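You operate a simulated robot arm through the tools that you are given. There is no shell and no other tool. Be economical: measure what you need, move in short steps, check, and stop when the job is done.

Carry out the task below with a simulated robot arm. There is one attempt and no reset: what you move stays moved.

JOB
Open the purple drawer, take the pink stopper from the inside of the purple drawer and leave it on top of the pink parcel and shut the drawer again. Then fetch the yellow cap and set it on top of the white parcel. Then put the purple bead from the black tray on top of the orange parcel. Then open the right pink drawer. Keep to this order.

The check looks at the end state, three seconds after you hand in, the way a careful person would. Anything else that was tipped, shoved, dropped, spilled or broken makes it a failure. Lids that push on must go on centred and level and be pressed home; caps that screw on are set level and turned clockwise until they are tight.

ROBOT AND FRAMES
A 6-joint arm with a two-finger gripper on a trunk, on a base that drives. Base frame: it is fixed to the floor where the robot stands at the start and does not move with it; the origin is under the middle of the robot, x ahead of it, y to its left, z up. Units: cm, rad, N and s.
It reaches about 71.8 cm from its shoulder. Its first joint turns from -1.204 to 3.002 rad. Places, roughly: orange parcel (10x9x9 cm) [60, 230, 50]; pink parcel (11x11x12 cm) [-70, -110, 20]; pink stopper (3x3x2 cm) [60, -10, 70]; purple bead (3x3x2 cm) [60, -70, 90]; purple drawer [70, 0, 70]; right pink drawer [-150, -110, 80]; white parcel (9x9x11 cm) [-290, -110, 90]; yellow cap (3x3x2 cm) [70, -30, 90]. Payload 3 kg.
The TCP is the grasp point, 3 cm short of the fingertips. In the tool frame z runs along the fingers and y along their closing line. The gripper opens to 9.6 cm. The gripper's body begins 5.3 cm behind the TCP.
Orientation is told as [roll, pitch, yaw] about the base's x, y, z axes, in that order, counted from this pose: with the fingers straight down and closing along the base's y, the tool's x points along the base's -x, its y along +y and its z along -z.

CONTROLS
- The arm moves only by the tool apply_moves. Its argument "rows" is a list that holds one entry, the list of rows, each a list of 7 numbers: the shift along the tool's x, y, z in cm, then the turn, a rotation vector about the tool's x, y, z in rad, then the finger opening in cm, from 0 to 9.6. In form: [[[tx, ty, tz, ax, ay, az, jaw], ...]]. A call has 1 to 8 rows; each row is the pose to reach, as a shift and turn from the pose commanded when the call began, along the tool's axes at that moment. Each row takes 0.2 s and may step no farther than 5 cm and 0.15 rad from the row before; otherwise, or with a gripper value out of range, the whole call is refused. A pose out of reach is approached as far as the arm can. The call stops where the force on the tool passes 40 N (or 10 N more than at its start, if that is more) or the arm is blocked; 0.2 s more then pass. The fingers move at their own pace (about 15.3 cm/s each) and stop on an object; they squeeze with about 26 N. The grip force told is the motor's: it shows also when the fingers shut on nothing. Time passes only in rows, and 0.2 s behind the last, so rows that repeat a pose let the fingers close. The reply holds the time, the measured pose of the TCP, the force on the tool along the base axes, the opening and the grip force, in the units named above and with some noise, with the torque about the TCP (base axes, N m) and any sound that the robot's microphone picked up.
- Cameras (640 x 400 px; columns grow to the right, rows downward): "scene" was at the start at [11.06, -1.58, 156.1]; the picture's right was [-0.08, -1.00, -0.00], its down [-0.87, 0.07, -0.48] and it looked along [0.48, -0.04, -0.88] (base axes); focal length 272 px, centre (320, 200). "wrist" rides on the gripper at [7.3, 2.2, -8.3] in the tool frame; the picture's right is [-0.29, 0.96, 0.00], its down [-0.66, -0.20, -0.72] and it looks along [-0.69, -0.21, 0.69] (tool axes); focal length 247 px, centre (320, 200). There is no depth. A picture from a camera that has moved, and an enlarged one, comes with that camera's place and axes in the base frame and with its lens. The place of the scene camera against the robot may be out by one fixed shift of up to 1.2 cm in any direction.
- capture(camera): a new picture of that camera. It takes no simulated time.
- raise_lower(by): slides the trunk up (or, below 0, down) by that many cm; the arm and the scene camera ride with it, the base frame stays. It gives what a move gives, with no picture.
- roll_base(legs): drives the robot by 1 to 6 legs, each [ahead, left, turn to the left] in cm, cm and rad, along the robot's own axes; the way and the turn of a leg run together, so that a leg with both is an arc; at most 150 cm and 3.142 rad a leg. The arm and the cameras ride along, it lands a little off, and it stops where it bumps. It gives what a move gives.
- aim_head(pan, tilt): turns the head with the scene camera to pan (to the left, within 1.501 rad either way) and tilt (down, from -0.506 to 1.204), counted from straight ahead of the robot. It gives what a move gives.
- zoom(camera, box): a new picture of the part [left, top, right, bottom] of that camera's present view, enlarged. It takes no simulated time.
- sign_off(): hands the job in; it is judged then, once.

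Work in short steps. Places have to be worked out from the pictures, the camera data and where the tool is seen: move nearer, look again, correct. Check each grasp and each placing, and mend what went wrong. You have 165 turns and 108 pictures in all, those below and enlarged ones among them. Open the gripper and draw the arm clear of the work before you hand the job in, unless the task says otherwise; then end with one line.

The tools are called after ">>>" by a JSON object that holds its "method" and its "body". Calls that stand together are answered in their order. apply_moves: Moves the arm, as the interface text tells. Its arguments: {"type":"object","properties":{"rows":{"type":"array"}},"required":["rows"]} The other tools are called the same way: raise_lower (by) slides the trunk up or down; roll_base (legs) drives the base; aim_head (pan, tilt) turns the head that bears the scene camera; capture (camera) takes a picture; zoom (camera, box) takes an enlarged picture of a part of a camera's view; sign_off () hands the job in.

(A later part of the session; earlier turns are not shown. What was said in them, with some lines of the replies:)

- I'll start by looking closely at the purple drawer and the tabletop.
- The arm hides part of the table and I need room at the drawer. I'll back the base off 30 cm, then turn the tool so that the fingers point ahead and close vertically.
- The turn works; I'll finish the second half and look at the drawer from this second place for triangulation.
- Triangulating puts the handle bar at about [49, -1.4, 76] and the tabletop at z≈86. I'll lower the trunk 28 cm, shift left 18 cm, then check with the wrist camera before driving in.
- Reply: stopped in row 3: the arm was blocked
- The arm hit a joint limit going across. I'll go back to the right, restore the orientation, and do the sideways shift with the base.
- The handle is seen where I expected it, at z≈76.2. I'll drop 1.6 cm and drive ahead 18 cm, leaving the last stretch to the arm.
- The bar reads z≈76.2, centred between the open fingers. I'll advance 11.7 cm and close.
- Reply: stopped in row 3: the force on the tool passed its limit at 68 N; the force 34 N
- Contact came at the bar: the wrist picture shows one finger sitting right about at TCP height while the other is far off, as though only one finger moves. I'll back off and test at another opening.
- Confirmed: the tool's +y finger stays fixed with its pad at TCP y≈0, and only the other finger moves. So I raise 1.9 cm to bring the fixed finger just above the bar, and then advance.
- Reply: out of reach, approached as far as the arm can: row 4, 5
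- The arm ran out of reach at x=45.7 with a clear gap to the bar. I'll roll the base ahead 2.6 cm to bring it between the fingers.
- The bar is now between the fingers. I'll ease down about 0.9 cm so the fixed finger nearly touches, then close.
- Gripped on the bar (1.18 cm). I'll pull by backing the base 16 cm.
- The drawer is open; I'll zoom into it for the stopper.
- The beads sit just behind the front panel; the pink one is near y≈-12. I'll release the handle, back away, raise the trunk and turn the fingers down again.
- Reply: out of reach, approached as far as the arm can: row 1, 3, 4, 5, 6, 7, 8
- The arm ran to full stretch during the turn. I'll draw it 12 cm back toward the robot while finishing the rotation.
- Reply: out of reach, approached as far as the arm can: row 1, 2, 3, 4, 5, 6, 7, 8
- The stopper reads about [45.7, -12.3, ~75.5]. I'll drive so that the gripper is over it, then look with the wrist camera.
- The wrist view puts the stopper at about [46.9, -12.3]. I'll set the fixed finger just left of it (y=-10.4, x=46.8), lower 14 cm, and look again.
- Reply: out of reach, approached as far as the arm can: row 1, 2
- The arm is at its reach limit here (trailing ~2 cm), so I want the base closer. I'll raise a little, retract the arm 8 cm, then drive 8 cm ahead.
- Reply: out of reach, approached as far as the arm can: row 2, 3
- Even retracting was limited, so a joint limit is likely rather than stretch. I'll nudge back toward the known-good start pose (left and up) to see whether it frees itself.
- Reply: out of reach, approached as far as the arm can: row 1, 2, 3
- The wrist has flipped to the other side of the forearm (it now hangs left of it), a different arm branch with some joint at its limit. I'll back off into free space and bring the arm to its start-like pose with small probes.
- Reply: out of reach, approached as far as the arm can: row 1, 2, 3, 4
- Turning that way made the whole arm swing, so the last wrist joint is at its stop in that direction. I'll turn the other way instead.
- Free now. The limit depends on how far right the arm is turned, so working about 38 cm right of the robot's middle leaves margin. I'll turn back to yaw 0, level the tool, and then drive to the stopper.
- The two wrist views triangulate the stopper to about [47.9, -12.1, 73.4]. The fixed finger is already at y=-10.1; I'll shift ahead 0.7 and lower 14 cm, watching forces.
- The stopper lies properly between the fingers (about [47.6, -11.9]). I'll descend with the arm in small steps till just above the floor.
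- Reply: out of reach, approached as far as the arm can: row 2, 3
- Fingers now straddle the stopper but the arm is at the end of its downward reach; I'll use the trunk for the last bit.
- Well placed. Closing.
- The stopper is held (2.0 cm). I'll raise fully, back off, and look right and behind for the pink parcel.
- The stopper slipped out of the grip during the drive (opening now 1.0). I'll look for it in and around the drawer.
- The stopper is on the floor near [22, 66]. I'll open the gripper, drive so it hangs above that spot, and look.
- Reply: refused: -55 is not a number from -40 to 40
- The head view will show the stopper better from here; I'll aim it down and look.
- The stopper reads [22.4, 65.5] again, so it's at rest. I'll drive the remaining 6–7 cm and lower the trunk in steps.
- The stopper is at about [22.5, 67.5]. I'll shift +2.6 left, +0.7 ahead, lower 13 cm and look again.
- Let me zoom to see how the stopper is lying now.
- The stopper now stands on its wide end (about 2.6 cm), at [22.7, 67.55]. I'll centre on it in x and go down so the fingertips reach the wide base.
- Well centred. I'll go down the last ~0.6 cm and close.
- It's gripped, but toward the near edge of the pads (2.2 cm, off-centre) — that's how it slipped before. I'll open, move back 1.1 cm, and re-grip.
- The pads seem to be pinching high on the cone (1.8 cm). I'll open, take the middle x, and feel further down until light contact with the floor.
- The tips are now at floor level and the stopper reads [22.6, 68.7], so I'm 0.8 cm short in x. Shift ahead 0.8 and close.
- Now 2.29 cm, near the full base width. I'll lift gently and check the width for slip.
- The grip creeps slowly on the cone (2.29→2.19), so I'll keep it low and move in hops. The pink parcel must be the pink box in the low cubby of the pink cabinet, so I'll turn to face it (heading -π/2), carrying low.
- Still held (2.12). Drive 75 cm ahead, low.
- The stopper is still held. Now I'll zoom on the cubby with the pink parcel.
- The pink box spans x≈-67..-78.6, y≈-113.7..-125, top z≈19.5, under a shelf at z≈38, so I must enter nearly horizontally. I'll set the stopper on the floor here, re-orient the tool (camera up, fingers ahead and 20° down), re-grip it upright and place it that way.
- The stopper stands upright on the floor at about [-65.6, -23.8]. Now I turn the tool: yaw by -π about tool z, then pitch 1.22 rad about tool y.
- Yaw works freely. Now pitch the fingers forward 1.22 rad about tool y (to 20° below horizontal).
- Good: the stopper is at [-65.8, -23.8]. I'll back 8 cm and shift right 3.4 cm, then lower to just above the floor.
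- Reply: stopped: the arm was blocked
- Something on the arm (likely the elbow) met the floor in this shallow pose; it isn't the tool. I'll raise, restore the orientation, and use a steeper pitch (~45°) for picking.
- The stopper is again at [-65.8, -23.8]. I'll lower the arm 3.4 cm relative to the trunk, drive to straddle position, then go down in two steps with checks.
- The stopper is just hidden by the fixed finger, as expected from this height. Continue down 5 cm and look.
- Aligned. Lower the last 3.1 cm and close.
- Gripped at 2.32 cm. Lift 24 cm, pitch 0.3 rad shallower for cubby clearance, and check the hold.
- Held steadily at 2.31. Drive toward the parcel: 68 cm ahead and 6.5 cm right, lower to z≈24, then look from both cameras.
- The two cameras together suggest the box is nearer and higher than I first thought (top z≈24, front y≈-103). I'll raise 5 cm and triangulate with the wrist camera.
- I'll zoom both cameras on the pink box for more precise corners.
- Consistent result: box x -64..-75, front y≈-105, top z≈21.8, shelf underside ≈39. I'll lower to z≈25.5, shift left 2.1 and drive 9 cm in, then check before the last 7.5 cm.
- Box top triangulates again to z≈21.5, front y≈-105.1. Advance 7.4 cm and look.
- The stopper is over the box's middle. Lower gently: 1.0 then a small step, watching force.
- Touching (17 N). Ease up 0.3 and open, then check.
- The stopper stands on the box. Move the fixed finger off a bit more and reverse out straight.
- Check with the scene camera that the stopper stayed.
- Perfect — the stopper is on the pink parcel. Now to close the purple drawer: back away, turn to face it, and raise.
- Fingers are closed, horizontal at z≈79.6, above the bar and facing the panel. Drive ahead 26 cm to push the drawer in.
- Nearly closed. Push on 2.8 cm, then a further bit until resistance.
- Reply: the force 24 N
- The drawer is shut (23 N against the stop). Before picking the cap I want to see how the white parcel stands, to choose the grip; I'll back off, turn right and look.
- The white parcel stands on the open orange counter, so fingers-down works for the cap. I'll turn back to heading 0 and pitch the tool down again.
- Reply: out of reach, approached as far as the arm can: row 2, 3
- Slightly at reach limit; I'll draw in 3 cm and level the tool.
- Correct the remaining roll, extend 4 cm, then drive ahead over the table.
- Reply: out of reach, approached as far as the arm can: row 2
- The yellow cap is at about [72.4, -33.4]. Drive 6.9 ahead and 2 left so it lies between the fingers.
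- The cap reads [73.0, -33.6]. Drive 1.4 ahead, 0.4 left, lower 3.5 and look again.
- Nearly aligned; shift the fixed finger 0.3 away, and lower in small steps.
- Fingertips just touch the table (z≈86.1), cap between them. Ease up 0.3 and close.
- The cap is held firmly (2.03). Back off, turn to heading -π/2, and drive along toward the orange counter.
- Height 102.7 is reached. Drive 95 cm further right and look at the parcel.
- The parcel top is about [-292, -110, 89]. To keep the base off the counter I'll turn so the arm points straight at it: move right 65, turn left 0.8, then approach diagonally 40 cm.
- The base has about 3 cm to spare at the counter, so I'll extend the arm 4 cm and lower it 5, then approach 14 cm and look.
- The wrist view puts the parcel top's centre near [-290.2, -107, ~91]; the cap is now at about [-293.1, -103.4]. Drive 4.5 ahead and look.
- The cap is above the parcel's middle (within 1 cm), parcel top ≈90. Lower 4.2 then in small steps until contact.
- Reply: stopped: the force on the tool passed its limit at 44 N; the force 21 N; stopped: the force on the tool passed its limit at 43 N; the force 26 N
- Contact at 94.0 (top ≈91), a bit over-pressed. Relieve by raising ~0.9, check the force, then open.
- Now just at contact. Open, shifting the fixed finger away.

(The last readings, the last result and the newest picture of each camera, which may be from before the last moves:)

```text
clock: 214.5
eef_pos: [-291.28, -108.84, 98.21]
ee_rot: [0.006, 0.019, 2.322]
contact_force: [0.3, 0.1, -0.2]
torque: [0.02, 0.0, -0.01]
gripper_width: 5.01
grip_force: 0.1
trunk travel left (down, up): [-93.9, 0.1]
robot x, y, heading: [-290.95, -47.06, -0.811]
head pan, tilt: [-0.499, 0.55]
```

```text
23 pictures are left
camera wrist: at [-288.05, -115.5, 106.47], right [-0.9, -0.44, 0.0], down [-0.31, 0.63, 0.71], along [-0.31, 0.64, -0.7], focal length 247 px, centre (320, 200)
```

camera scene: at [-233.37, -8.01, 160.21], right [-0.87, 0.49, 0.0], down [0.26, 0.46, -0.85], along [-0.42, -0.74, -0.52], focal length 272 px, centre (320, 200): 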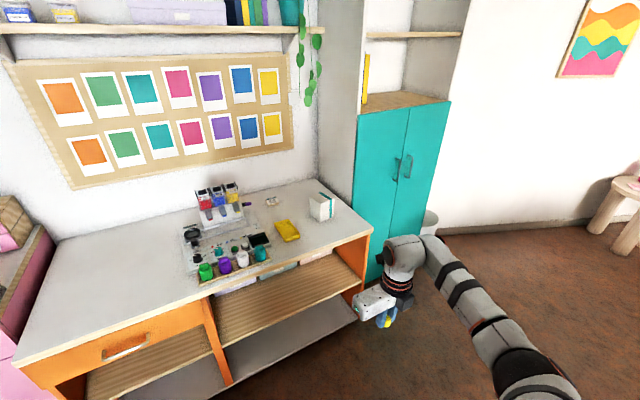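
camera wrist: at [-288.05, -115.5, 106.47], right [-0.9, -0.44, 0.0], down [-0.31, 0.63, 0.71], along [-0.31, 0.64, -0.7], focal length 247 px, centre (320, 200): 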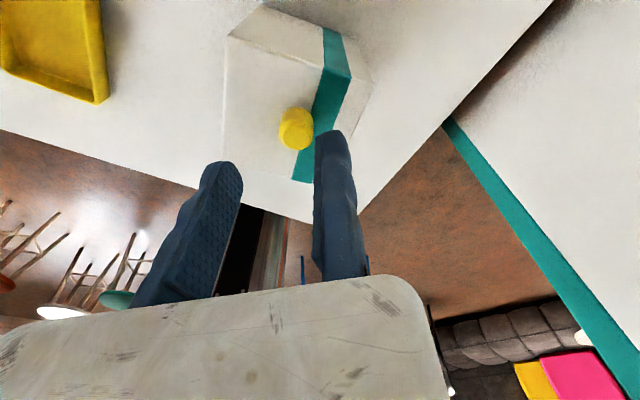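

The cap stands on the white parcel. Now retreat, return toward the purple table at heading 0, and view the orange parcel's place on the way.

>>> {"method": "roll_base", "body": {"legs": [[-34, 32.4, 0], [0, 0, 0.81], [140, 0, 0], [110, 0, 0]]}}

>>> {"method": "aim_head", "body": {"pan": 1.15, "tilt": 0.35}}

>>> {"method": "capture", "body": {"camera": "scene"}}

```text
clock: 231.0
eef_pos: [-0.54, -43.39, 98.08]
ee_rot: [0.008, 0.018, 3.126]
contact_force: [-0.1, 0.2, 0.2]
torque: [0.01, -0.01, -0.02]
gripper_width: 5.0
grip_force: 0.0
trunk travel left (down, up): [-93.9, 0.1]
robot x, y, heading: [-44.92, -0.25, -0.005]
head pan, tilt: [-0.499, 0.55]
```

```text
clock: 232.7
eef_pos: [-0.61, -43.31, 98.22]
ee_rot: [0.009, 0.018, 3.126]
contact_force: [0.3, 0.2, -0.4]
torque: [0.04, 0.0, 0.01]
gripper_width: 5.01
grip_force: 0.0
trunk travel left (down, up): [-93.9, 0.1]
robot x, y, heading: [-45.24, -0.24, -0.009]
head pan, tilt: [1.15, 0.351]
```

```text
22 pictures are left
camera scene: at [-36.62, 7.09, 161.96], right [0.91, -0.41, 0.0], down [-0.14, -0.31, -0.94], along [0.39, 0.86, -0.34], focal length 272 px, centre (320, 200)
```

scene: 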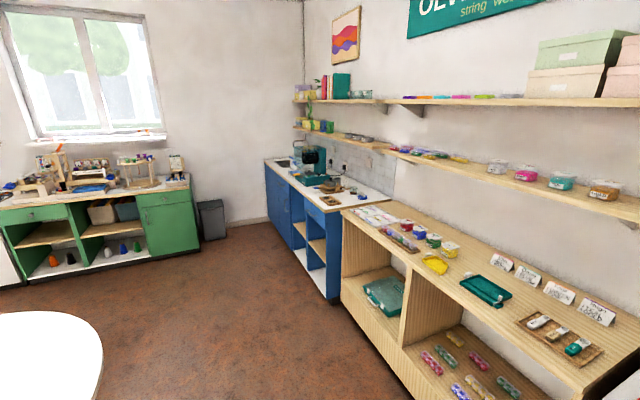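

>>> {"method": "zoom", "body": {"camera": "scene", "box": [256, 150, 376, 310]}}

```text
2.50 times, centred on (316, 230) of scene
camera zoom: at [-36.62, 7.09, 161.96], right [0.91, -0.41, 0.0], down [-0.14, -0.31, -0.94], along [0.39, 0.86, -0.34], focal length 681 px, centre (330, 125)
```

zoom: 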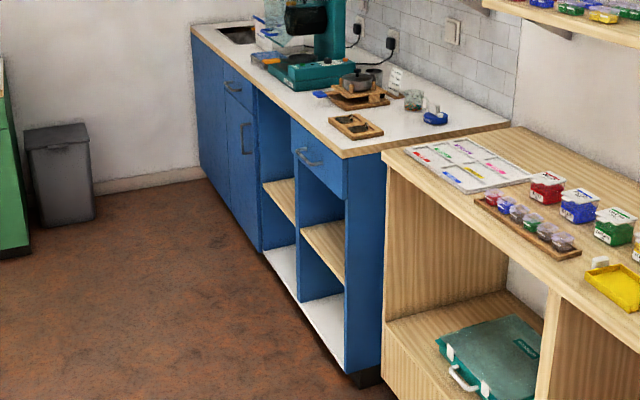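

The orange parcel is in a blue cubby facing -x, so I'll again pick at ~45° pitch. Pitch the tool here, open 5.5, and drive to the tray.

>>> {"method": "apply_moves", "body": {"rows": [[[0, 0, 0, 0, 0.14, 0, 5.5], [0, 0, 0, 0, 0.28, 0, 5.5], [0, 0, 0, 0, 0.42, 0, 5.5], [0, 0, 0, 0, 0.56, 0, 5.5], [0, 0, 0, 0, 0.7, 0, 5.5], [0, 0, 0, 0, 0.785, 0, 5.5]]]}}

>>> {"method": "roll_base", "body": {"legs": [[45, -27.5, 0]]}}

>>> {"method": "capture", "body": {"camera": "wrist"}}

```text
clock: 234.1
eef_pos: [-0.67, -43.18, 98.08]
ee_rot: [0.011, 0.804, 3.134]
contact_force: [-1.0, 0.2, -0.9]
torque: [0.0, -0.01, 0.01]
gripper_width: 5.51
grip_force: 0.2
trunk travel left (down, up): [-93.9, 0.1]
robot x, y, heading: [-45.22, -0.41, -0.006]
head pan, tilt: [1.15, 0.351]
```

```text
clock: 237.2
eef_pos: [43.01, -72.07, 98.26]
ee_rot: [0.011, 0.803, 3.121]
contact_force: [-0.8, 0.3, 0.0]
torque: [0.01, 0.01, 0.02]
gripper_width: 5.5
grip_force: 0.1
trunk travel left (down, up): [-93.9, 0.1]
robot x, y, heading: [-0.99, -28.65, -0.017]
head pan, tilt: [1.15, 0.351]
```

```text
20 pictures are left
camera wrist: at [42.03, -74.19, 109.12], right [-0.23, -0.95, -0.2], down [-0.97, 0.23, 0.03], along [0.02, 0.2, -0.98], focal length 247 px, centre (320, 200)
```

wrist: 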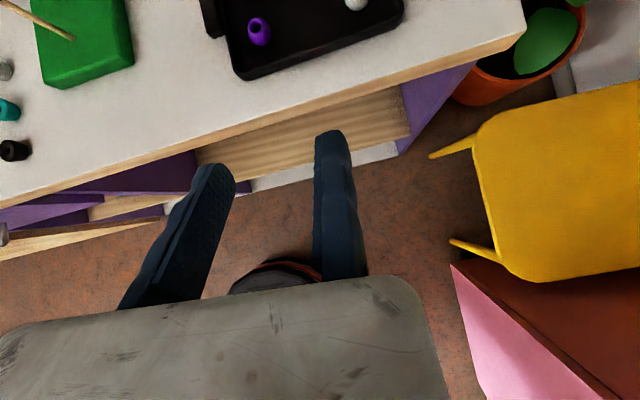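

The bead is at about [58.4, -68]. Square up the heading, move ahead 10 and left 1.6, then look again.

>>> {"method": "roll_base", "body": {"legs": [[9.5, 1.6, 0.015]]}}

>>> {"method": "capture", "body": {"camera": "wrist"}}

```text
clock: 238.3
eef_pos: [52.93, -69.92, 98.22]
ee_rot: [0.01, 0.802, 3.139]
contact_force: [-0.2, 0.5, 0.9]
torque: [-0.04, -0.01, -0.04]
gripper_width: 5.48
grip_force: 0.0
trunk travel left (down, up): [-93.9, 0.1]
robot x, y, heading: [8.53, -27.04, 0.001]
head pan, tilt: [1.15, 0.351]
```

```text
19 pictures are left
camera wrist: at [51.92, -71.98, 109.12], right [-0.21, -0.96, -0.2], down [-0.98, 0.21, 0.03], along [0.02, 0.2, -0.98], focal length 247 px, centre (320, 200)
```

wrist: 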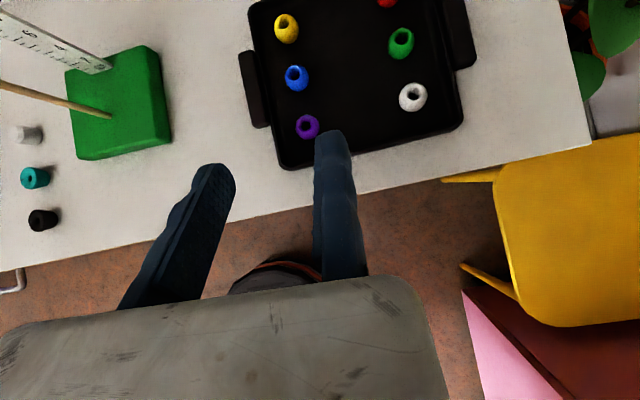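

The bead is close to the tray's left wall, so I need to check the gap for the moving finger. Zooming.

>>> {"method": "zoom", "body": {"camera": "wrist", "box": [230, 60, 390, 180]}}

```text
3.33 times, centred on (310, 120) of wrist
camera zoom: at [51.92, -71.98, 109.12], right [-0.21, -0.96, -0.2], down [-0.98, 0.21, 0.03], along [0.02, 0.2, -0.98], focal length 823 px, centre (353, 467)
```

zoom: 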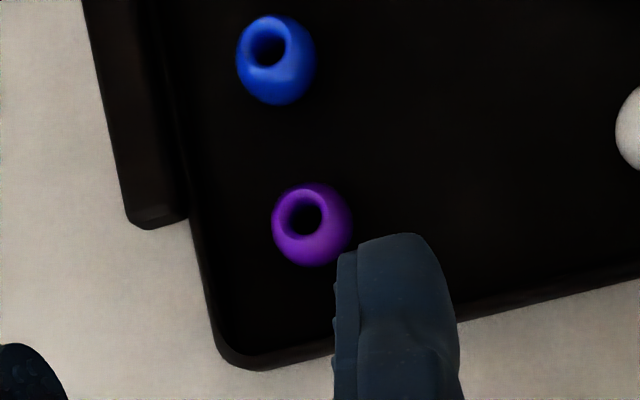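

The gap to the wall is about 1.4 cm beside the bead — enough for the 1 cm finger if I open only ~2.9. I'll position with the arm for accuracy and lower to just above.

>>> {"method": "apply_moves", "body": {"rows": [[[1.5, -0.25, 1.55, 0, 0, 0, 2.9], [2.97, -0.5, 3.1, 0, 0, 0, 2.9], [2.97, -0.5, 3.1, 0, 0, 0, 2.9]]]}}

>>> {"method": "raise_lower", "body": {"by": -5}}

>>> {"method": "zoom", "body": {"camera": "wrist", "box": [220, 90, 420, 240]}}

```text
clock: 239.1
eef_pos: [57.33, -69.3, 98.21]
ee_rot: [0.01, 0.805, 3.138]
contact_force: [0.2, -0.4, 0.7]
torque: [-0.01, 0.02, 0.02]
gripper_width: 2.93
grip_force: 0.1
trunk travel left (down, up): [-93.9, 0.1]
robot x, y, heading: [8.7, -26.99, -0.004]
head pan, tilt: [1.15, 0.351]
```

```text
clock: 240.0
eef_pos: [57.32, -69.28, 93.1]
ee_rot: [0.012, 0.804, 3.138]
contact_force: [-0.6, 0.0, -0.1]
torque: [-0.03, -0.04, -0.02]
gripper_width: 2.93
grip_force: 0.1
trunk travel left (down, up): [-88.9, 5.1]
robot x, y, heading: [8.34, -26.9, 0.002]
head pan, tilt: [1.15, 0.351]
```

```text
2.67 times, centred on (320, 165) of wrist
camera zoom: at [56.32, -71.47, 104.12], right [-0.21, -0.96, -0.2], down [-0.98, 0.21, 0.03], along [0.02, 0.2, -0.98], focal length 659 px, centre (320, 293)
```

zoom: 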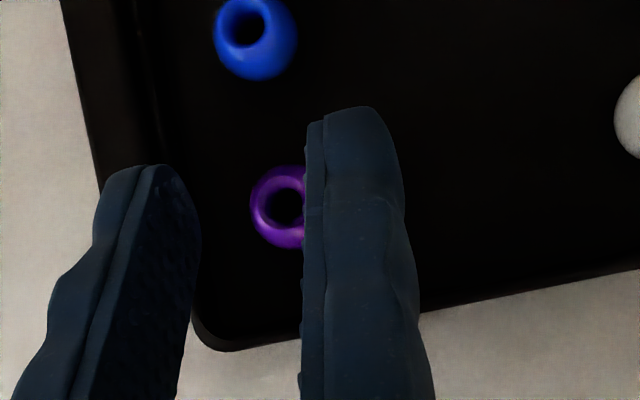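

Consistent. Lower 1.8, then small steps, watching force.

>>> {"method": "raise_lower", "body": {"by": -1.8}}

>>> {"method": "raise_lower", "body": {"by": -0.7}}

>>> {"method": "zoom", "body": {"camera": "wrist", "box": [220, 90, 420, 240]}}

```text
clock: 240.7
eef_pos: [57.3, -69.29, 91.32]
ee_rot: [0.012, 0.804, 3.138]
contact_force: [0.1, -0.9, 0.1]
torque: [-0.01, 0.02, 0.0]
gripper_width: 2.91
grip_force: 0.1
trunk travel left (down, up): [-87.1, 6.9]
robot x, y, heading: [8.44, -27.16, -0.004]
head pan, tilt: [1.15, 0.351]
```

```text
clock: 241.2
eef_pos: [57.3, -69.29, 90.62]
ee_rot: [0.012, 0.803, 3.139]
contact_force: [0.1, -0.3, 1.2]
torque: [-0.04, 0.03, -0.02]
gripper_width: 2.93
grip_force: 0.0
trunk travel left (down, up): [-86.4, 7.6]
robot x, y, heading: [8.29, -26.63, -0.004]
head pan, tilt: [1.15, 0.351]
```

```text
2.67 times, centred on (320, 165) of wrist
camera zoom: at [56.32, -71.49, 101.61], right [-0.21, -0.96, -0.2], down [-0.98, 0.21, 0.03], along [0.02, 0.2, -0.98], focal length 659 px, centre (320, 293)
```

zoom: 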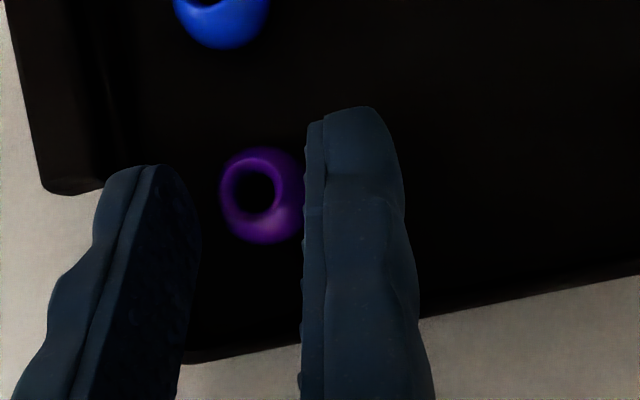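

The bead lies between both fingers with no contact. Lower 0.6 more and close.

>>> {"method": "raise_lower", "body": {"by": -0.6}}

>>> {"method": "apply_moves", "body": {"rows": [[[0, 0, 0, 0, 0, 0, 2], [0, 0, 0, 0, 0, 0, 1], [0, 0, 0, 0, 0, 0, 0.8], [0, 0, 0, 0, 0, 0, 0.8]]]}}

>>> {"method": "raise_lower", "body": {"by": 7.5}}

>>> {"method": "zoom", "body": {"camera": "wrist", "box": [220, 90, 420, 240]}}

```text
clock: 241.8
eef_pos: [57.29, -69.27, 90.01]
ee_rot: [0.011, 0.803, 3.139]
contact_force: [-0.7, 0.7, 0.5]
torque: [-0.03, -0.04, 0.0]
gripper_width: 2.91
grip_force: 0.0
trunk travel left (down, up): [-85.8, 8.2]
robot x, y, heading: [8.21, -27.08, -0.003]
head pan, tilt: [1.15, 0.351]
```

```text
clock: 242.8
eef_pos: [57.35, -69.45, 89.9]
ee_rot: [0.011, 0.803, 3.138]
contact_force: [0.9, -0.2, 0.2]
torque: [-0.02, -0.02, -0.02]
gripper_width: 2.01
grip_force: 25.9
trunk travel left (down, up): [-85.8, 8.2]
robot x, y, heading: [8.63, -27.04, -0.001]
head pan, tilt: [1.15, 0.351]
```

```text
clock: 243.9
eef_pos: [57.29, -69.36, 97.52]
ee_rot: [0.011, 0.801, 3.136]
contact_force: [0.4, -0.9, -0.6]
torque: [0.01, 0.01, -0.04]
gripper_width: 1.99
grip_force: 26.1
trunk travel left (down, up): [-93.3, 0.7]
robot x, y, heading: [8.65, -27.26, 0.002]
head pan, tilt: [1.15, 0.351]
```

```text
2.67 times, centred on (320, 165) of wrist
camera zoom: at [56.32, -71.49, 108.51], right [-0.21, -0.96, -0.2], down [-0.98, 0.21, 0.03], along [0.02, 0.2, -0.98], focal length 659 px, centre (320, 293)
```

zoom: 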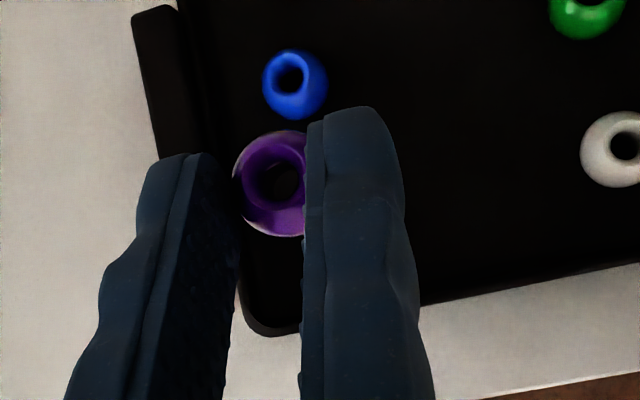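

The bead is held (2.0 cm). Back off and drive left toward the blue unit, then look for the orange parcel.

>>> {"method": "roll_base", "body": {"legs": [[-54, 0, 0], [0, 150, 0], [0, 70, 0]]}}

>>> {"method": "aim_head", "body": {"pan": 0.3, "tilt": 0.75}}

>>> {"method": "capture", "body": {"camera": "scene"}}

```text
clock: 257.6
eef_pos: [2.48, 154.04, 97.47]
ee_rot: [0.01, 0.8, 3.14]
contact_force: [-0.4, 0.0, 0.0]
torque: [-0.01, 0.01, -0.01]
gripper_width: 2.05
grip_force: 26.2
trunk travel left (down, up): [-93.3, 0.7]
robot x, y, heading: [-46.43, 196.45, -0.005]
head pan, tilt: [1.15, 0.351]
```

```text
clock: 258.8
eef_pos: [2.46, 154.15, 97.56]
ee_rot: [0.013, 0.804, 3.14]
contact_force: [-0.1, 0.2, -0.1]
torque: [-0.03, 0.01, 0.0]
gripper_width: 2.01
grip_force: 25.8
trunk travel left (down, up): [-93.3, 0.7]
robot x, y, heading: [-46.31, 195.95, 0.001]
head pan, tilt: [0.3, 0.75]
```

```text
14 pictures are left
camera scene: at [-33.91, 197.7, 157.8], right [0.3, -0.95, 0.0], down [-0.65, -0.2, -0.73], along [0.7, 0.22, -0.68], focal length 272 px, centre (320, 200)
```

scene: 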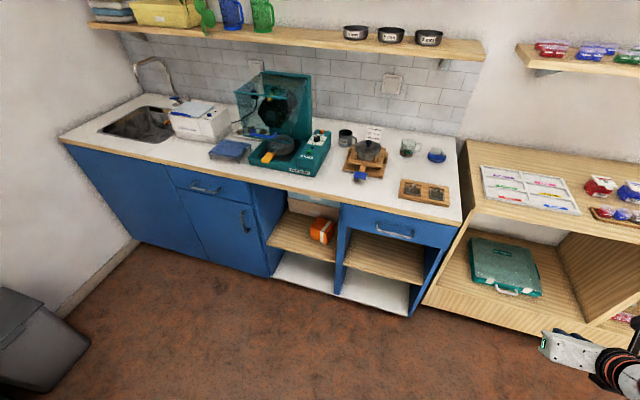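

>>> {"method": "zoom", "body": {"camera": "scene", "box": [240, 165, 400, 275]}}

```text
3.64 times, centred on (320, 220) of scene
camera zoom: at [-33.91, 197.7, 157.8], right [0.3, -0.95, 0.0], down [-0.65, -0.2, -0.73], along [0.7, 0.22, -0.68], focal length 990 px, centre (320, 127)
```

zoom: 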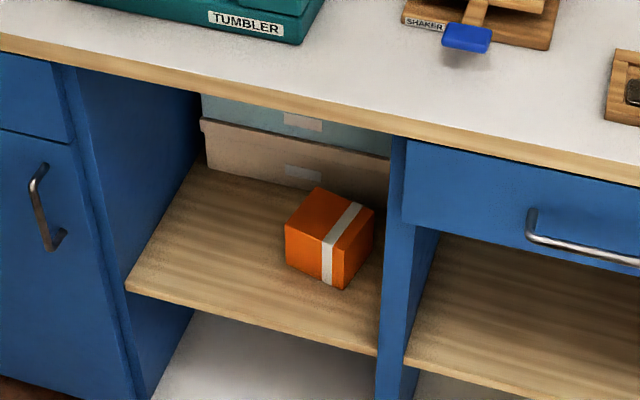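

The orange box stands in a roomy cubby (shelf z≈40–42, box top ≈48–51, counter above ≈82), front near x≈54, y≈221–232. Drive left 71, lower 36, then approach to TCP x≈43 and look.

>>> {"method": "roll_base", "body": {"legs": [[0, 71, 0]]}}

>>> {"method": "raise_lower", "body": {"by": -36.5}}

>>> {"method": "roll_base", "body": {"legs": [[40, 0, 0]]}}

>>> {"method": "capture", "body": {"camera": "wrist"}}

```text
clock: 262.7
eef_pos: [2.46, 224.9, 97.55]
ee_rot: [0.012, 0.801, 3.131]
contact_force: [1.0, -0.1, -0.4]
torque: [-0.02, 0.01, 0.03]
gripper_width: 2.01
grip_force: 26.3
trunk travel left (down, up): [-93.3, 0.7]
robot x, y, heading: [-46.15, 267.63, -0.011]
head pan, tilt: [0.3, 0.75]
```

```text
clock: 266.2
eef_pos: [2.36, 224.98, 61.04]
ee_rot: [0.011, 0.803, 3.13]
contact_force: [-0.2, 0.2, 0.8]
torque: [-0.03, 0.02, -0.02]
gripper_width: 2.01
grip_force: 26.1
trunk travel left (down, up): [-56.8, 37.2]
robot x, y, heading: [-46.2, 267.73, -0.011]
head pan, tilt: [0.3, 0.75]
```

```text
clock: 268.8
eef_pos: [43.12, 225.16, 60.9]
ee_rot: [0.011, 0.802, 3.141]
contact_force: [-0.2, -0.6, -0.3]
torque: [-0.03, 0.02, 0.02]
gripper_width: 2.0
grip_force: 26.7
trunk travel left (down, up): [-56.8, 37.2]
robot x, y, heading: [-5.91, 267.5, -0.001]
head pan, tilt: [0.3, 0.75]
```

```text
12 pictures are left
camera wrist: at [42.21, 223.03, 71.98], right [-0.21, -0.96, -0.2], down [-0.98, 0.21, 0.03], along [0.02, 0.2, -0.98], focal length 247 px, centre (320, 200)
```

wrist: 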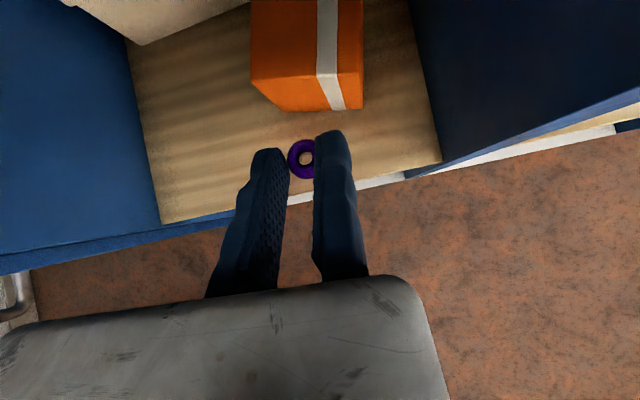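

The orange box triangulates to front x≈52–54.6, y 221.6–231.3, top z≈51; its centre is about [57.8, 225.4]. The bead is at TCP +[1.7, 0.85]. Drive 12.5 ahead and 0.4 right, then lower 5 and look.

>>> {"method": "roll_base", "body": {"legs": [[12.5, -0.4, 0]]}}

>>> {"method": "raise_lower", "body": {"by": -5}}

>>> {"method": "capture", "body": {"camera": "wrist"}}

```text
clock: 270.0
eef_pos: [55.58, 224.97, 60.97]
ee_rot: [0.012, 0.803, 3.14]
contact_force: [-0.6, -0.4, -0.2]
torque: [0.0, 0.0, -0.05]
gripper_width: 2.04
grip_force: 26.1
trunk travel left (down, up): [-56.8, 37.2]
robot x, y, heading: [6.72, 266.62, 0.004]
head pan, tilt: [0.3, 0.75]
```

```text
clock: 270.9
eef_pos: [55.46, 224.76, 56.01]
ee_rot: [0.014, 0.803, 3.141]
contact_force: [-0.1, 1.6, -0.2]
torque: [-0.02, 0.01, -0.02]
gripper_width: 2.01
grip_force: 25.8
trunk travel left (down, up): [-51.8, 42.2]
robot x, y, heading: [6.71, 266.85, -0.001]
head pan, tilt: [0.3, 0.75]
```

```text
11 pictures are left
camera wrist: at [54.56, 222.68, 67.01], right [-0.21, -0.96, -0.2], down [-0.98, 0.21, 0.03], along [0.02, 0.2, -0.98], focal length 247 px, centre (320, 200)
```

wrist: 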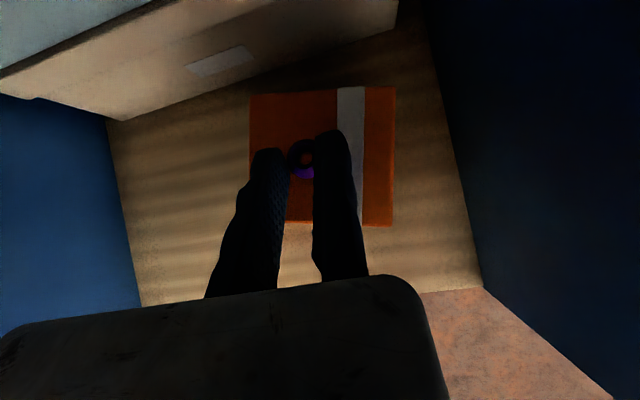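

The bead is above the middle of the box. Lower in small steps until contact.

>>> {"method": "raise_lower", "body": {"by": -1}}

>>> {"method": "raise_lower", "body": {"by": -0.5}}

```text
clock: 271.5
eef_pos: [55.48, 224.96, 55.02]
ee_rot: [0.014, 0.804, 3.141]
contact_force: [0.6, 1.0, 0.7]
torque: [0.02, 0.02, 0.02]
gripper_width: 2.03
grip_force: 25.9
trunk travel left (down, up): [-50.8, 43.2]
robot x, y, heading: [6.68, 266.93, 0.003]
head pan, tilt: [0.3, 0.75]
```

```text
clock: 272.1
eef_pos: [55.57, 224.79, 54.81]
ee_rot: [0.014, 0.803, -3.141]
contact_force: [0.6, -0.8, 6.3]
torque: [-0.02, -0.09, 0.0]
gripper_width: 2.01
grip_force: 26.4
trunk travel left (down, up): [-50.3, 43.7]
robot x, y, heading: [6.67, 267.09, -0.0]
head pan, tilt: [0.3, 0.75]
```

Light contact (6 N). Open, moving the fixed finger off.

>>> {"method": "apply_moves", "body": {"rows": [[[0, 0, 0, 0, 0, 0, 1.8], [0, 0, 0, 0, 0, 0, 2.4], [0, 0.2, 0, 0, 0, 0, 3.2], [0, 0.4, 0, 0, 0, 0, 4.2], [0, 0.6, 0, 0, 0, 0, 5]]]}}

>>> {"method": "raise_lower", "body": {"by": 5}}

>>> {"method": "capture", "body": {"camera": "wrist"}}

```text
clock: 273.3
eef_pos: [55.53, 224.27, 54.65]
ee_rot: [0.009, 0.8, 3.14]
contact_force: [-0.1, 0.6, 0.4]
torque: [0.01, 0.01, 0.0]
gripper_width: 5.0
grip_force: 0.1
trunk travel left (down, up): [-50.3, 43.7]
robot x, y, heading: [6.53, 266.78, 0.001]
head pan, tilt: [0.3, 0.75]
```

```text
clock: 274.2
eef_pos: [55.35, 224.26, 59.53]
ee_rot: [0.011, 0.801, 3.139]
contact_force: [0.5, -0.4, 0.4]
torque: [-0.02, 0.01, 0.01]
gripper_width: 5.0
grip_force: 0.0
trunk travel left (down, up): [-55.3, 38.7]
robot x, y, heading: [6.76, 266.8, -0.002]
head pan, tilt: [0.3, 0.75]
```

```text
10 pictures are left
camera wrist: at [54.57, 222.06, 70.5], right [-0.21, -0.96, -0.2], down [-0.98, 0.21, 0.03], along [0.02, 0.2, -0.98], focal length 247 px, centre (320, 200)
```

wrist: 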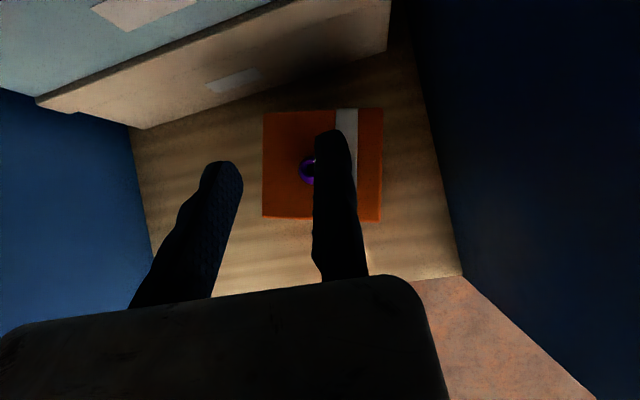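

The bead stands on the orange box. Back out, then drive the known corridor to in front of the right pink drawer, facing it.

>>> {"method": "roll_base", "body": {"legs": [[-54, 0, 0], [0, -150, 0], [0, -107, 0], [-68, 0, 0], [0, 0, -1.571]]}}

>>> {"method": "raise_lower", "body": {"by": 21}}

>>> {"method": "apply_moves", "body": {"rows": [[[0, 0, 0, 0, 0.13, 0, 6], [0, 0, 0, 0, 0.26, 0, 6], [0, 0, 0, 0, 0.39, 0, 6], [0, 0, 0, 0, 0.52, 0, 6], [0, 0, 0, 0, 0.65, 0, 6], [0, 0, 0, 0, 0.77, 0, 6]]]}}

>>> {"method": "aim_head", "body": {"pan": -0.4, "tilt": 0.6}}

>>> {"method": "capture", "body": {"camera": "scene"}}

```text
clock: 296.7
eef_pos: [-165.92, -32.16, 59.5]
ee_rot: [0.01, 0.802, 1.489]
contact_force: [0.7, 0.7, -0.1]
torque: [0.0, 0.02, 0.0]
gripper_width: 5.01
grip_force: 0.1
trunk travel left (down, up): [-55.3, 38.7]
robot x, y, heading: [-119.3, 13.44, -1.652]
head pan, tilt: [0.3, 0.75]
```

```text
clock: 299.0
eef_pos: [-165.91, -32.03, 80.51]
ee_rot: [0.011, 0.801, 1.49]
contact_force: [-0.7, -0.3, -0.6]
torque: [0.02, -0.02, 0.01]
gripper_width: 5.01
grip_force: 0.0
trunk travel left (down, up): [-76.3, 17.7]
robot x, y, heading: [-119.02, 13.15, -1.651]
head pan, tilt: [0.3, 0.75]
```

```text
clock: 300.4
eef_pos: [-165.87, -32.17, 80.64]
ee_rot: [1.914, 1.562, -2.887]
contact_force: [-0.3, 0.9, -1.1]
torque: [0.01, -0.03, 0.01]
gripper_width: 5.99
grip_force: 0.2
trunk travel left (down, up): [-76.3, 17.7]
robot x, y, heading: [-119.32, 12.83, -1.649]
head pan, tilt: [0.3, 0.75]
```

```text
clock: 301.4
eef_pos: [-165.71, -32.1, 80.55]
ee_rot: [1.615, 1.562, 3.095]
contact_force: [-0.1, -0.4, 0.6]
torque: [-0.01, 0.02, 0.01]
gripper_width: 6.02
grip_force: 0.1
trunk travel left (down, up): [-76.3, 17.7]
robot x, y, heading: [-119.34, 13.08, -1.651]
head pan, tilt: [-0.4, 0.6]
```

```text
9 pictures are left
camera scene: at [-124.25, -0.75, 142.08], right [-0.89, 0.46, 0.0], down [0.26, 0.5, -0.82], along [-0.38, -0.73, -0.57], focal length 272 px, centre (320, 200)
```

scene: 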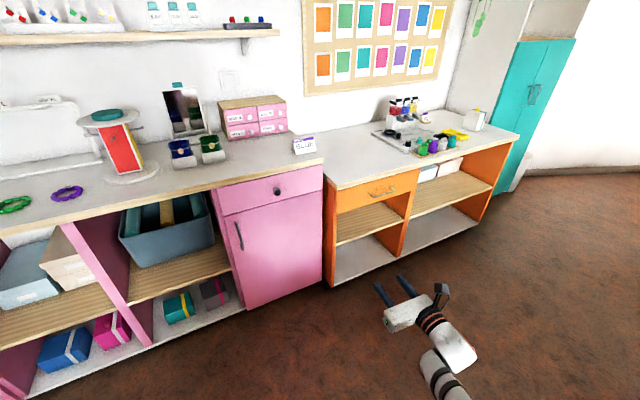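

The knob is at about [-153.5, -96, 79]. Straighten the heading, and zoom once on the knob.

>>> {"method": "zoom", "body": {"camera": "scene", "box": [210, 150, 340, 250]}}

>>> {"method": "roll_base", "body": {"legs": [[0, 0, 0.08]]}}

```text
4.00 times, centred on (275, 200) of scene
camera zoom: at [-124.25, -0.75, 142.08], right [-0.89, 0.46, 0.0], down [0.26, 0.5, -0.82], along [-0.38, -0.73, -0.57], focal length 1090 px, centre (500, 200)
```

zoom: 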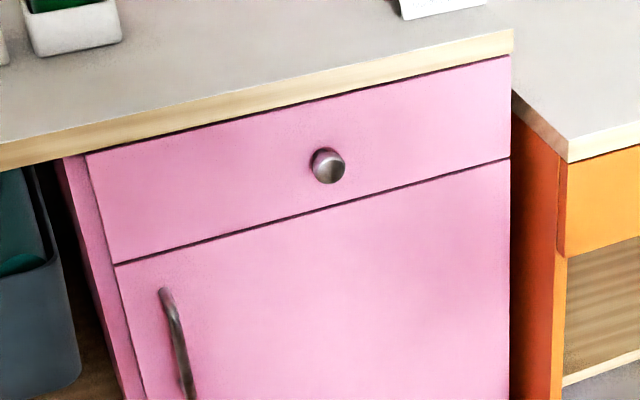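

```text
clock: 302.3
eef_pos: [-162.18, -35.59, 80.51]
ee_rot: [1.706, 1.563, -3.017]
contact_force: [-0.2, -1.0, 0.0]
torque: [-0.02, 0.03, -0.01]
gripper_width: 5.99
grip_force: 0.1
trunk travel left (down, up): [-76.3, 17.7]
robot x, y, heading: [-119.22, 13.0, -1.57]
head pan, tilt: [-0.4, 0.6]
```

The knob is a short cylinder about 3 cm wide. Move left 6.8 and ahead 45 cm, then check with the wrist camera.

>>> {"method": "roll_base", "body": {"legs": [[45, 6.8, 0]]}}

>>> {"method": "capture", "body": {"camera": "wrist"}}

```text
clock: 305.1
eef_pos: [-155.37, -80.64, 80.48]
ee_rot: [1.682, 1.562, -3.04]
contact_force: [-0.4, -0.6, 0.1]
torque: [0.0, -0.01, 0.03]
gripper_width: 6.0
grip_force: 0.1
trunk travel left (down, up): [-76.3, 17.7]
robot x, y, heading: [-112.48, -31.64, -1.571]
head pan, tilt: [-0.4, 0.6]
```

```text
7 pictures are left
camera wrist: at [-157.54, -72.37, 87.8], right [-0.96, 0.01, -0.29], down [0.21, 0.72, -0.66], along [0.2, -0.69, -0.69], focal length 247 px, centre (320, 200)
```

wrist: 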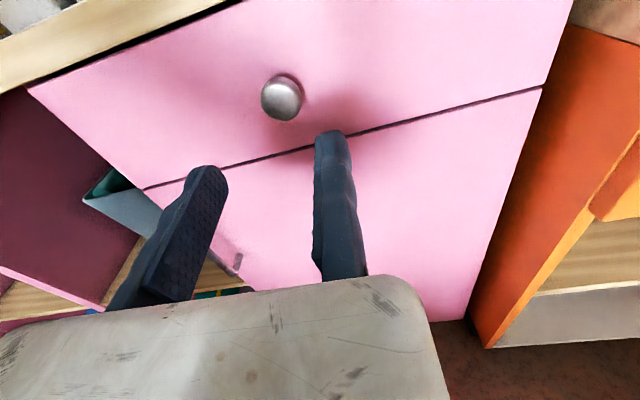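

The knob face is at about [-152, -93, 79.8], ~3.5 cm wide. Lower 0.7, shift left 0.8, advance 9 cm and look.

>>> {"method": "raise_lower", "body": {"by": -0.7}}

>>> {"method": "roll_base", "body": {"legs": [[8.5, 0.8, 0]]}}

>>> {"method": "capture", "body": {"camera": "wrist"}}

```text
clock: 305.6
eef_pos: [-155.4, -80.71, 79.78]
ee_rot: [1.7, 1.562, -3.024]
contact_force: [-1.2, -0.5, -0.5]
torque: [0.03, 0.0, 0.04]
gripper_width: 5.99
grip_force: 0.2
trunk travel left (down, up): [-75.6, 18.4]
robot x, y, heading: [-112.38, -31.76, -1.572]
head pan, tilt: [-0.4, 0.6]
```

```text
clock: 306.7
eef_pos: [-154.4, -88.76, 79.81]
ee_rot: [1.619, 1.563, -3.106]
contact_force: [0.2, -0.5, -0.2]
torque: [-0.01, 0.0, 0.01]
gripper_width: 6.03
grip_force: 0.2
trunk travel left (down, up): [-75.6, 18.4]
robot x, y, heading: [-111.73, -40.2, -1.57]
head pan, tilt: [-0.4, 0.6]
```

```text
6 pictures are left
camera wrist: at [-156.67, -80.64, 87.08], right [-0.96, 0.01, -0.29], down [0.2, 0.72, -0.66], along [0.2, -0.69, -0.69], focal length 247 px, centre (320, 200)
```

wrist: 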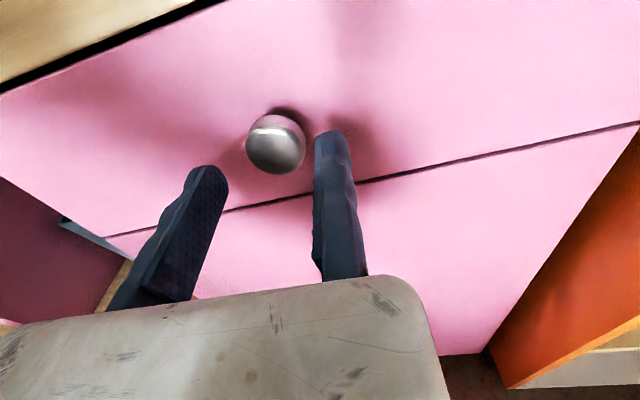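

The knob face triangulates to [-152.05, -92.5, 80.1]. Advance 2.8 cm and close on it.

>>> {"method": "roll_base", "body": {"legs": [[2.8, 0, 0]]}}

>>> {"method": "apply_moves", "body": {"rows": [[[0.2, -0.3, 0, 0, 0, 0, 5], [0.2, -0.3, 0, 0, 0, 0, 3], [0.2, -0.3, 0, 0, 0, 0, 1.5], [0.2, -0.3, 0, 0, 0, 0, 1.5], [0.2, -0.3, 0, 0, 0, 0, 1.5]]]}}

```text
clock: 307.5
eef_pos: [-154.45, -91.83, 79.86]
ee_rot: [1.709, 1.561, -3.012]
contact_force: [-0.3, -0.3, 0.3]
torque: [0.02, -0.02, 0.01]
gripper_width: 6.0
grip_force: 0.1
trunk travel left (down, up): [-75.6, 18.4]
robot x, y, heading: [-111.56, -42.93, -1.573]
head pan, tilt: [-0.4, 0.6]
```

```text
clock: 308.7
eef_pos: [-153.96, -91.63, 80.18]
ee_rot: [1.515, 1.561, 3.076]
contact_force: [18.6, 3.1, -7.8]
torque: [0.13, 0.29, 0.38]
gripper_width: 3.66
grip_force: 18.8
trunk travel left (down, up): [-75.6, 18.4]
robot x, y, heading: [-111.68, -42.98, -1.571]
head pan, tilt: [-0.4, 0.6]
```

The moving finger touches but the fixed pad isn't quite seated (18 N sideways). Shift 0.4 toward the knob and squeeze.

>>> {"method": "apply_moves", "body": {"rows": [[[0, -0.2, 0, 0, 0, 0, 0.5], [0, -0.4, 0, 0, 0, 0, 0.5], [0, -0.4, 0, 0, 0, 0, 0.5], [0, -0.4, 0, 0, 0, 0, 0.5]]]}}

```text
clock: 309.7
eef_pos: [-153.61, -91.73, 80.28]
ee_rot: [1.677, 1.559, -3.045]
contact_force: [16.2, 0.2, -2.0]
torque: [0.5, -0.03, 0.13]
gripper_width: 3.34
grip_force: 44.7
trunk travel left (down, up): [-75.6, 18.4]
robot x, y, heading: [-111.96, -42.82, -1.572]
head pan, tilt: [-0.4, 0.6]
```

Gripped at 3.34 cm with full squeeze. Pull by reversing the base 15 cm.

>>> {"method": "roll_base", "body": {"legs": [[-15, 0, 0]]}}

>>> {"method": "capture", "body": {"camera": "wrist"}}

```text
clock: 311.1
eef_pos: [-153.62, -76.62, 80.09]
ee_rot: [1.636, 1.559, -3.086]
contact_force: [21.2, -1.1, -3.6]
torque: [-0.08, -0.16, 0.26]
gripper_width: 3.32
grip_force: 44.9
trunk travel left (down, up): [-75.6, 18.4]
robot x, y, heading: [-111.96, -28.04, -1.565]
head pan, tilt: [-0.4, 0.6]
```

```text
5 pictures are left
camera wrist: at [-155.73, -68.32, 87.44], right [-0.96, 0.01, -0.28], down [0.2, 0.72, -0.66], along [0.2, -0.69, -0.69], focal length 247 px, centre (320, 200)
```

wrist: 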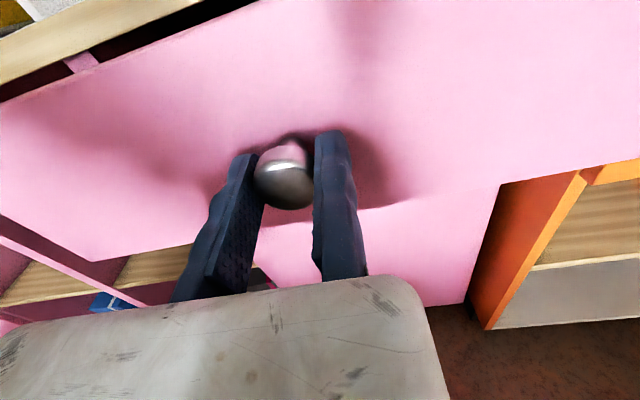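

The drawer has come out 15 cm. I'll pull a further 7 cm to make it plainly open.

>>> {"method": "roll_base", "body": {"legs": [[-7, 0, 0]]}}

```text
clock: 312.1
eef_pos: [-153.63, -69.69, 80.06]
ee_rot: [1.734, 1.56, -2.986]
contact_force: [18.9, -1.5, -1.7]
torque: [-0.44, -0.25, 0.36]
gripper_width: 3.33
grip_force: 45.3
trunk travel left (down, up): [-75.6, 18.4]
robot x, y, heading: [-111.27, -20.92, -1.568]
head pan, tilt: [-0.4, 0.6]
```

Still holding, drawer about 22 cm out. Release, centre off the knob, back straight away and check.

>>> {"method": "apply_moves", "body": {"rows": [[[0, 0, 0, 0, 0, 0, 4.5], [0, 0.3, 0, 0, 0, 0, 6], [0, 0.5, 0, 0, 0, 0, 6.5], [0, 0.5, 0, 0, 0, 0, 6.5]]]}}

>>> {"method": "roll_base", "body": {"legs": [[-25, 0, 0]]}}

>>> {"method": "capture", "body": {"camera": "scene"}}

```text
clock: 313.1
eef_pos: [-154.26, -69.61, 80.03]
ee_rot: [1.757, 1.563, -2.966]
contact_force: [0.3, 0.4, -0.4]
torque: [-0.01, 0.0, 0.0]
gripper_width: 6.49
grip_force: 0.1
trunk travel left (down, up): [-75.6, 18.4]
robot x, y, heading: [-111.53, -20.88, -1.574]
head pan, tilt: [-0.4, 0.6]
```

```text
clock: 314.9
eef_pos: [-154.52, -44.13, 80.07]
ee_rot: [1.826, 1.564, -2.897]
contact_force: [0.0, 0.3, -0.1]
torque: [0.02, 0.03, -0.02]
gripper_width: 6.5
grip_force: 0.1
trunk travel left (down, up): [-75.6, 18.4]
robot x, y, heading: [-111.56, 4.32, -1.571]
head pan, tilt: [-0.4, 0.6]
```

```text
4 pictures are left
camera scene: at [-115.63, -9.59, 141.38], right [-0.92, 0.39, 0.0], down [0.22, 0.52, -0.83], along [-0.32, -0.76, -0.56], focal length 272 px, centre (320, 200)
```

scene: 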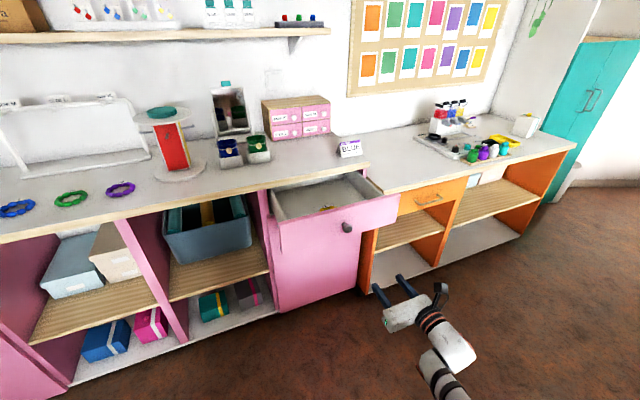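

The drawer is open. A quick check of the cap on the white parcel and the stopper on the pink parcel.

>>> {"method": "zoom", "body": {"camera": "scene", "box": [480, 95, 576, 155]}}

>>> {"method": "zoom", "body": {"camera": "scene", "box": [100, 290, 196, 350]}}

```text
6.67 times, centred on (528, 125) of scene
camera zoom: at [-115.63, -9.59, 141.38], right [-0.92, 0.39, 0.0], down [0.22, 0.52, -0.83], along [-0.32, -0.76, -0.56], focal length 1816 px, centre (-1067, 700)
```

zoom: 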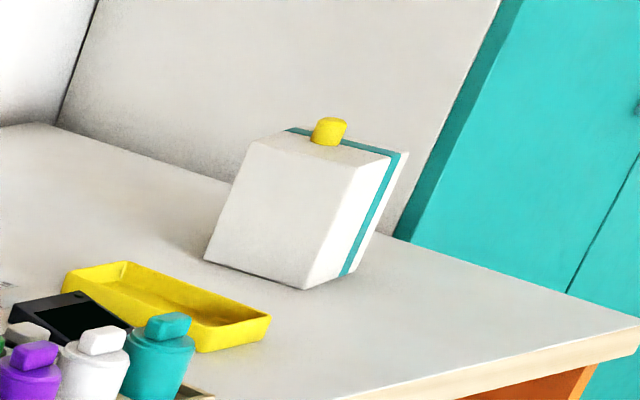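

```text
6.67 times, centred on (148, 320) of scene
camera zoom: at [-115.63, -9.59, 141.38], right [-0.92, 0.39, 0.0], down [0.22, 0.52, -0.83], along [-0.32, -0.76, -0.56], focal length 1816 px, centre (1467, -600)
```

zoom: 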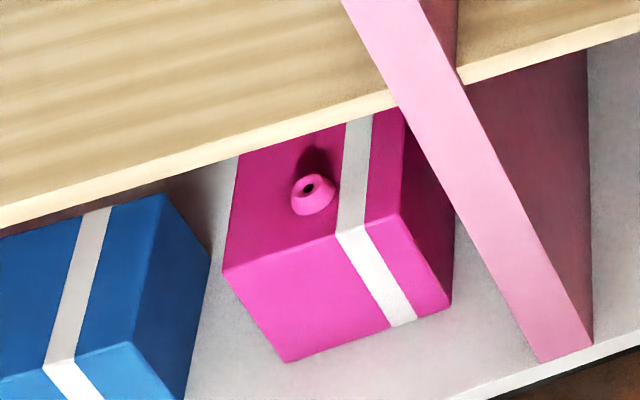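

All placements are standing, the purple drawer is shut and the right pink drawer is open, with the gripper open and clear. Handing in.

>>> {"method": "sign_off", "body": {}}

```text
The job is handed in.
```

The job is handed in. The pink stopper is on the pink parcel and the purple drawer is shut. The yellow cap is on the white parcel, the purple bead is on the orange parcel, and the right pink drawer is open about 22 cm. On the way out of the drawer the stopper slipped from the grip and fell to the floor. I picked it up and set it upright on the parcel.
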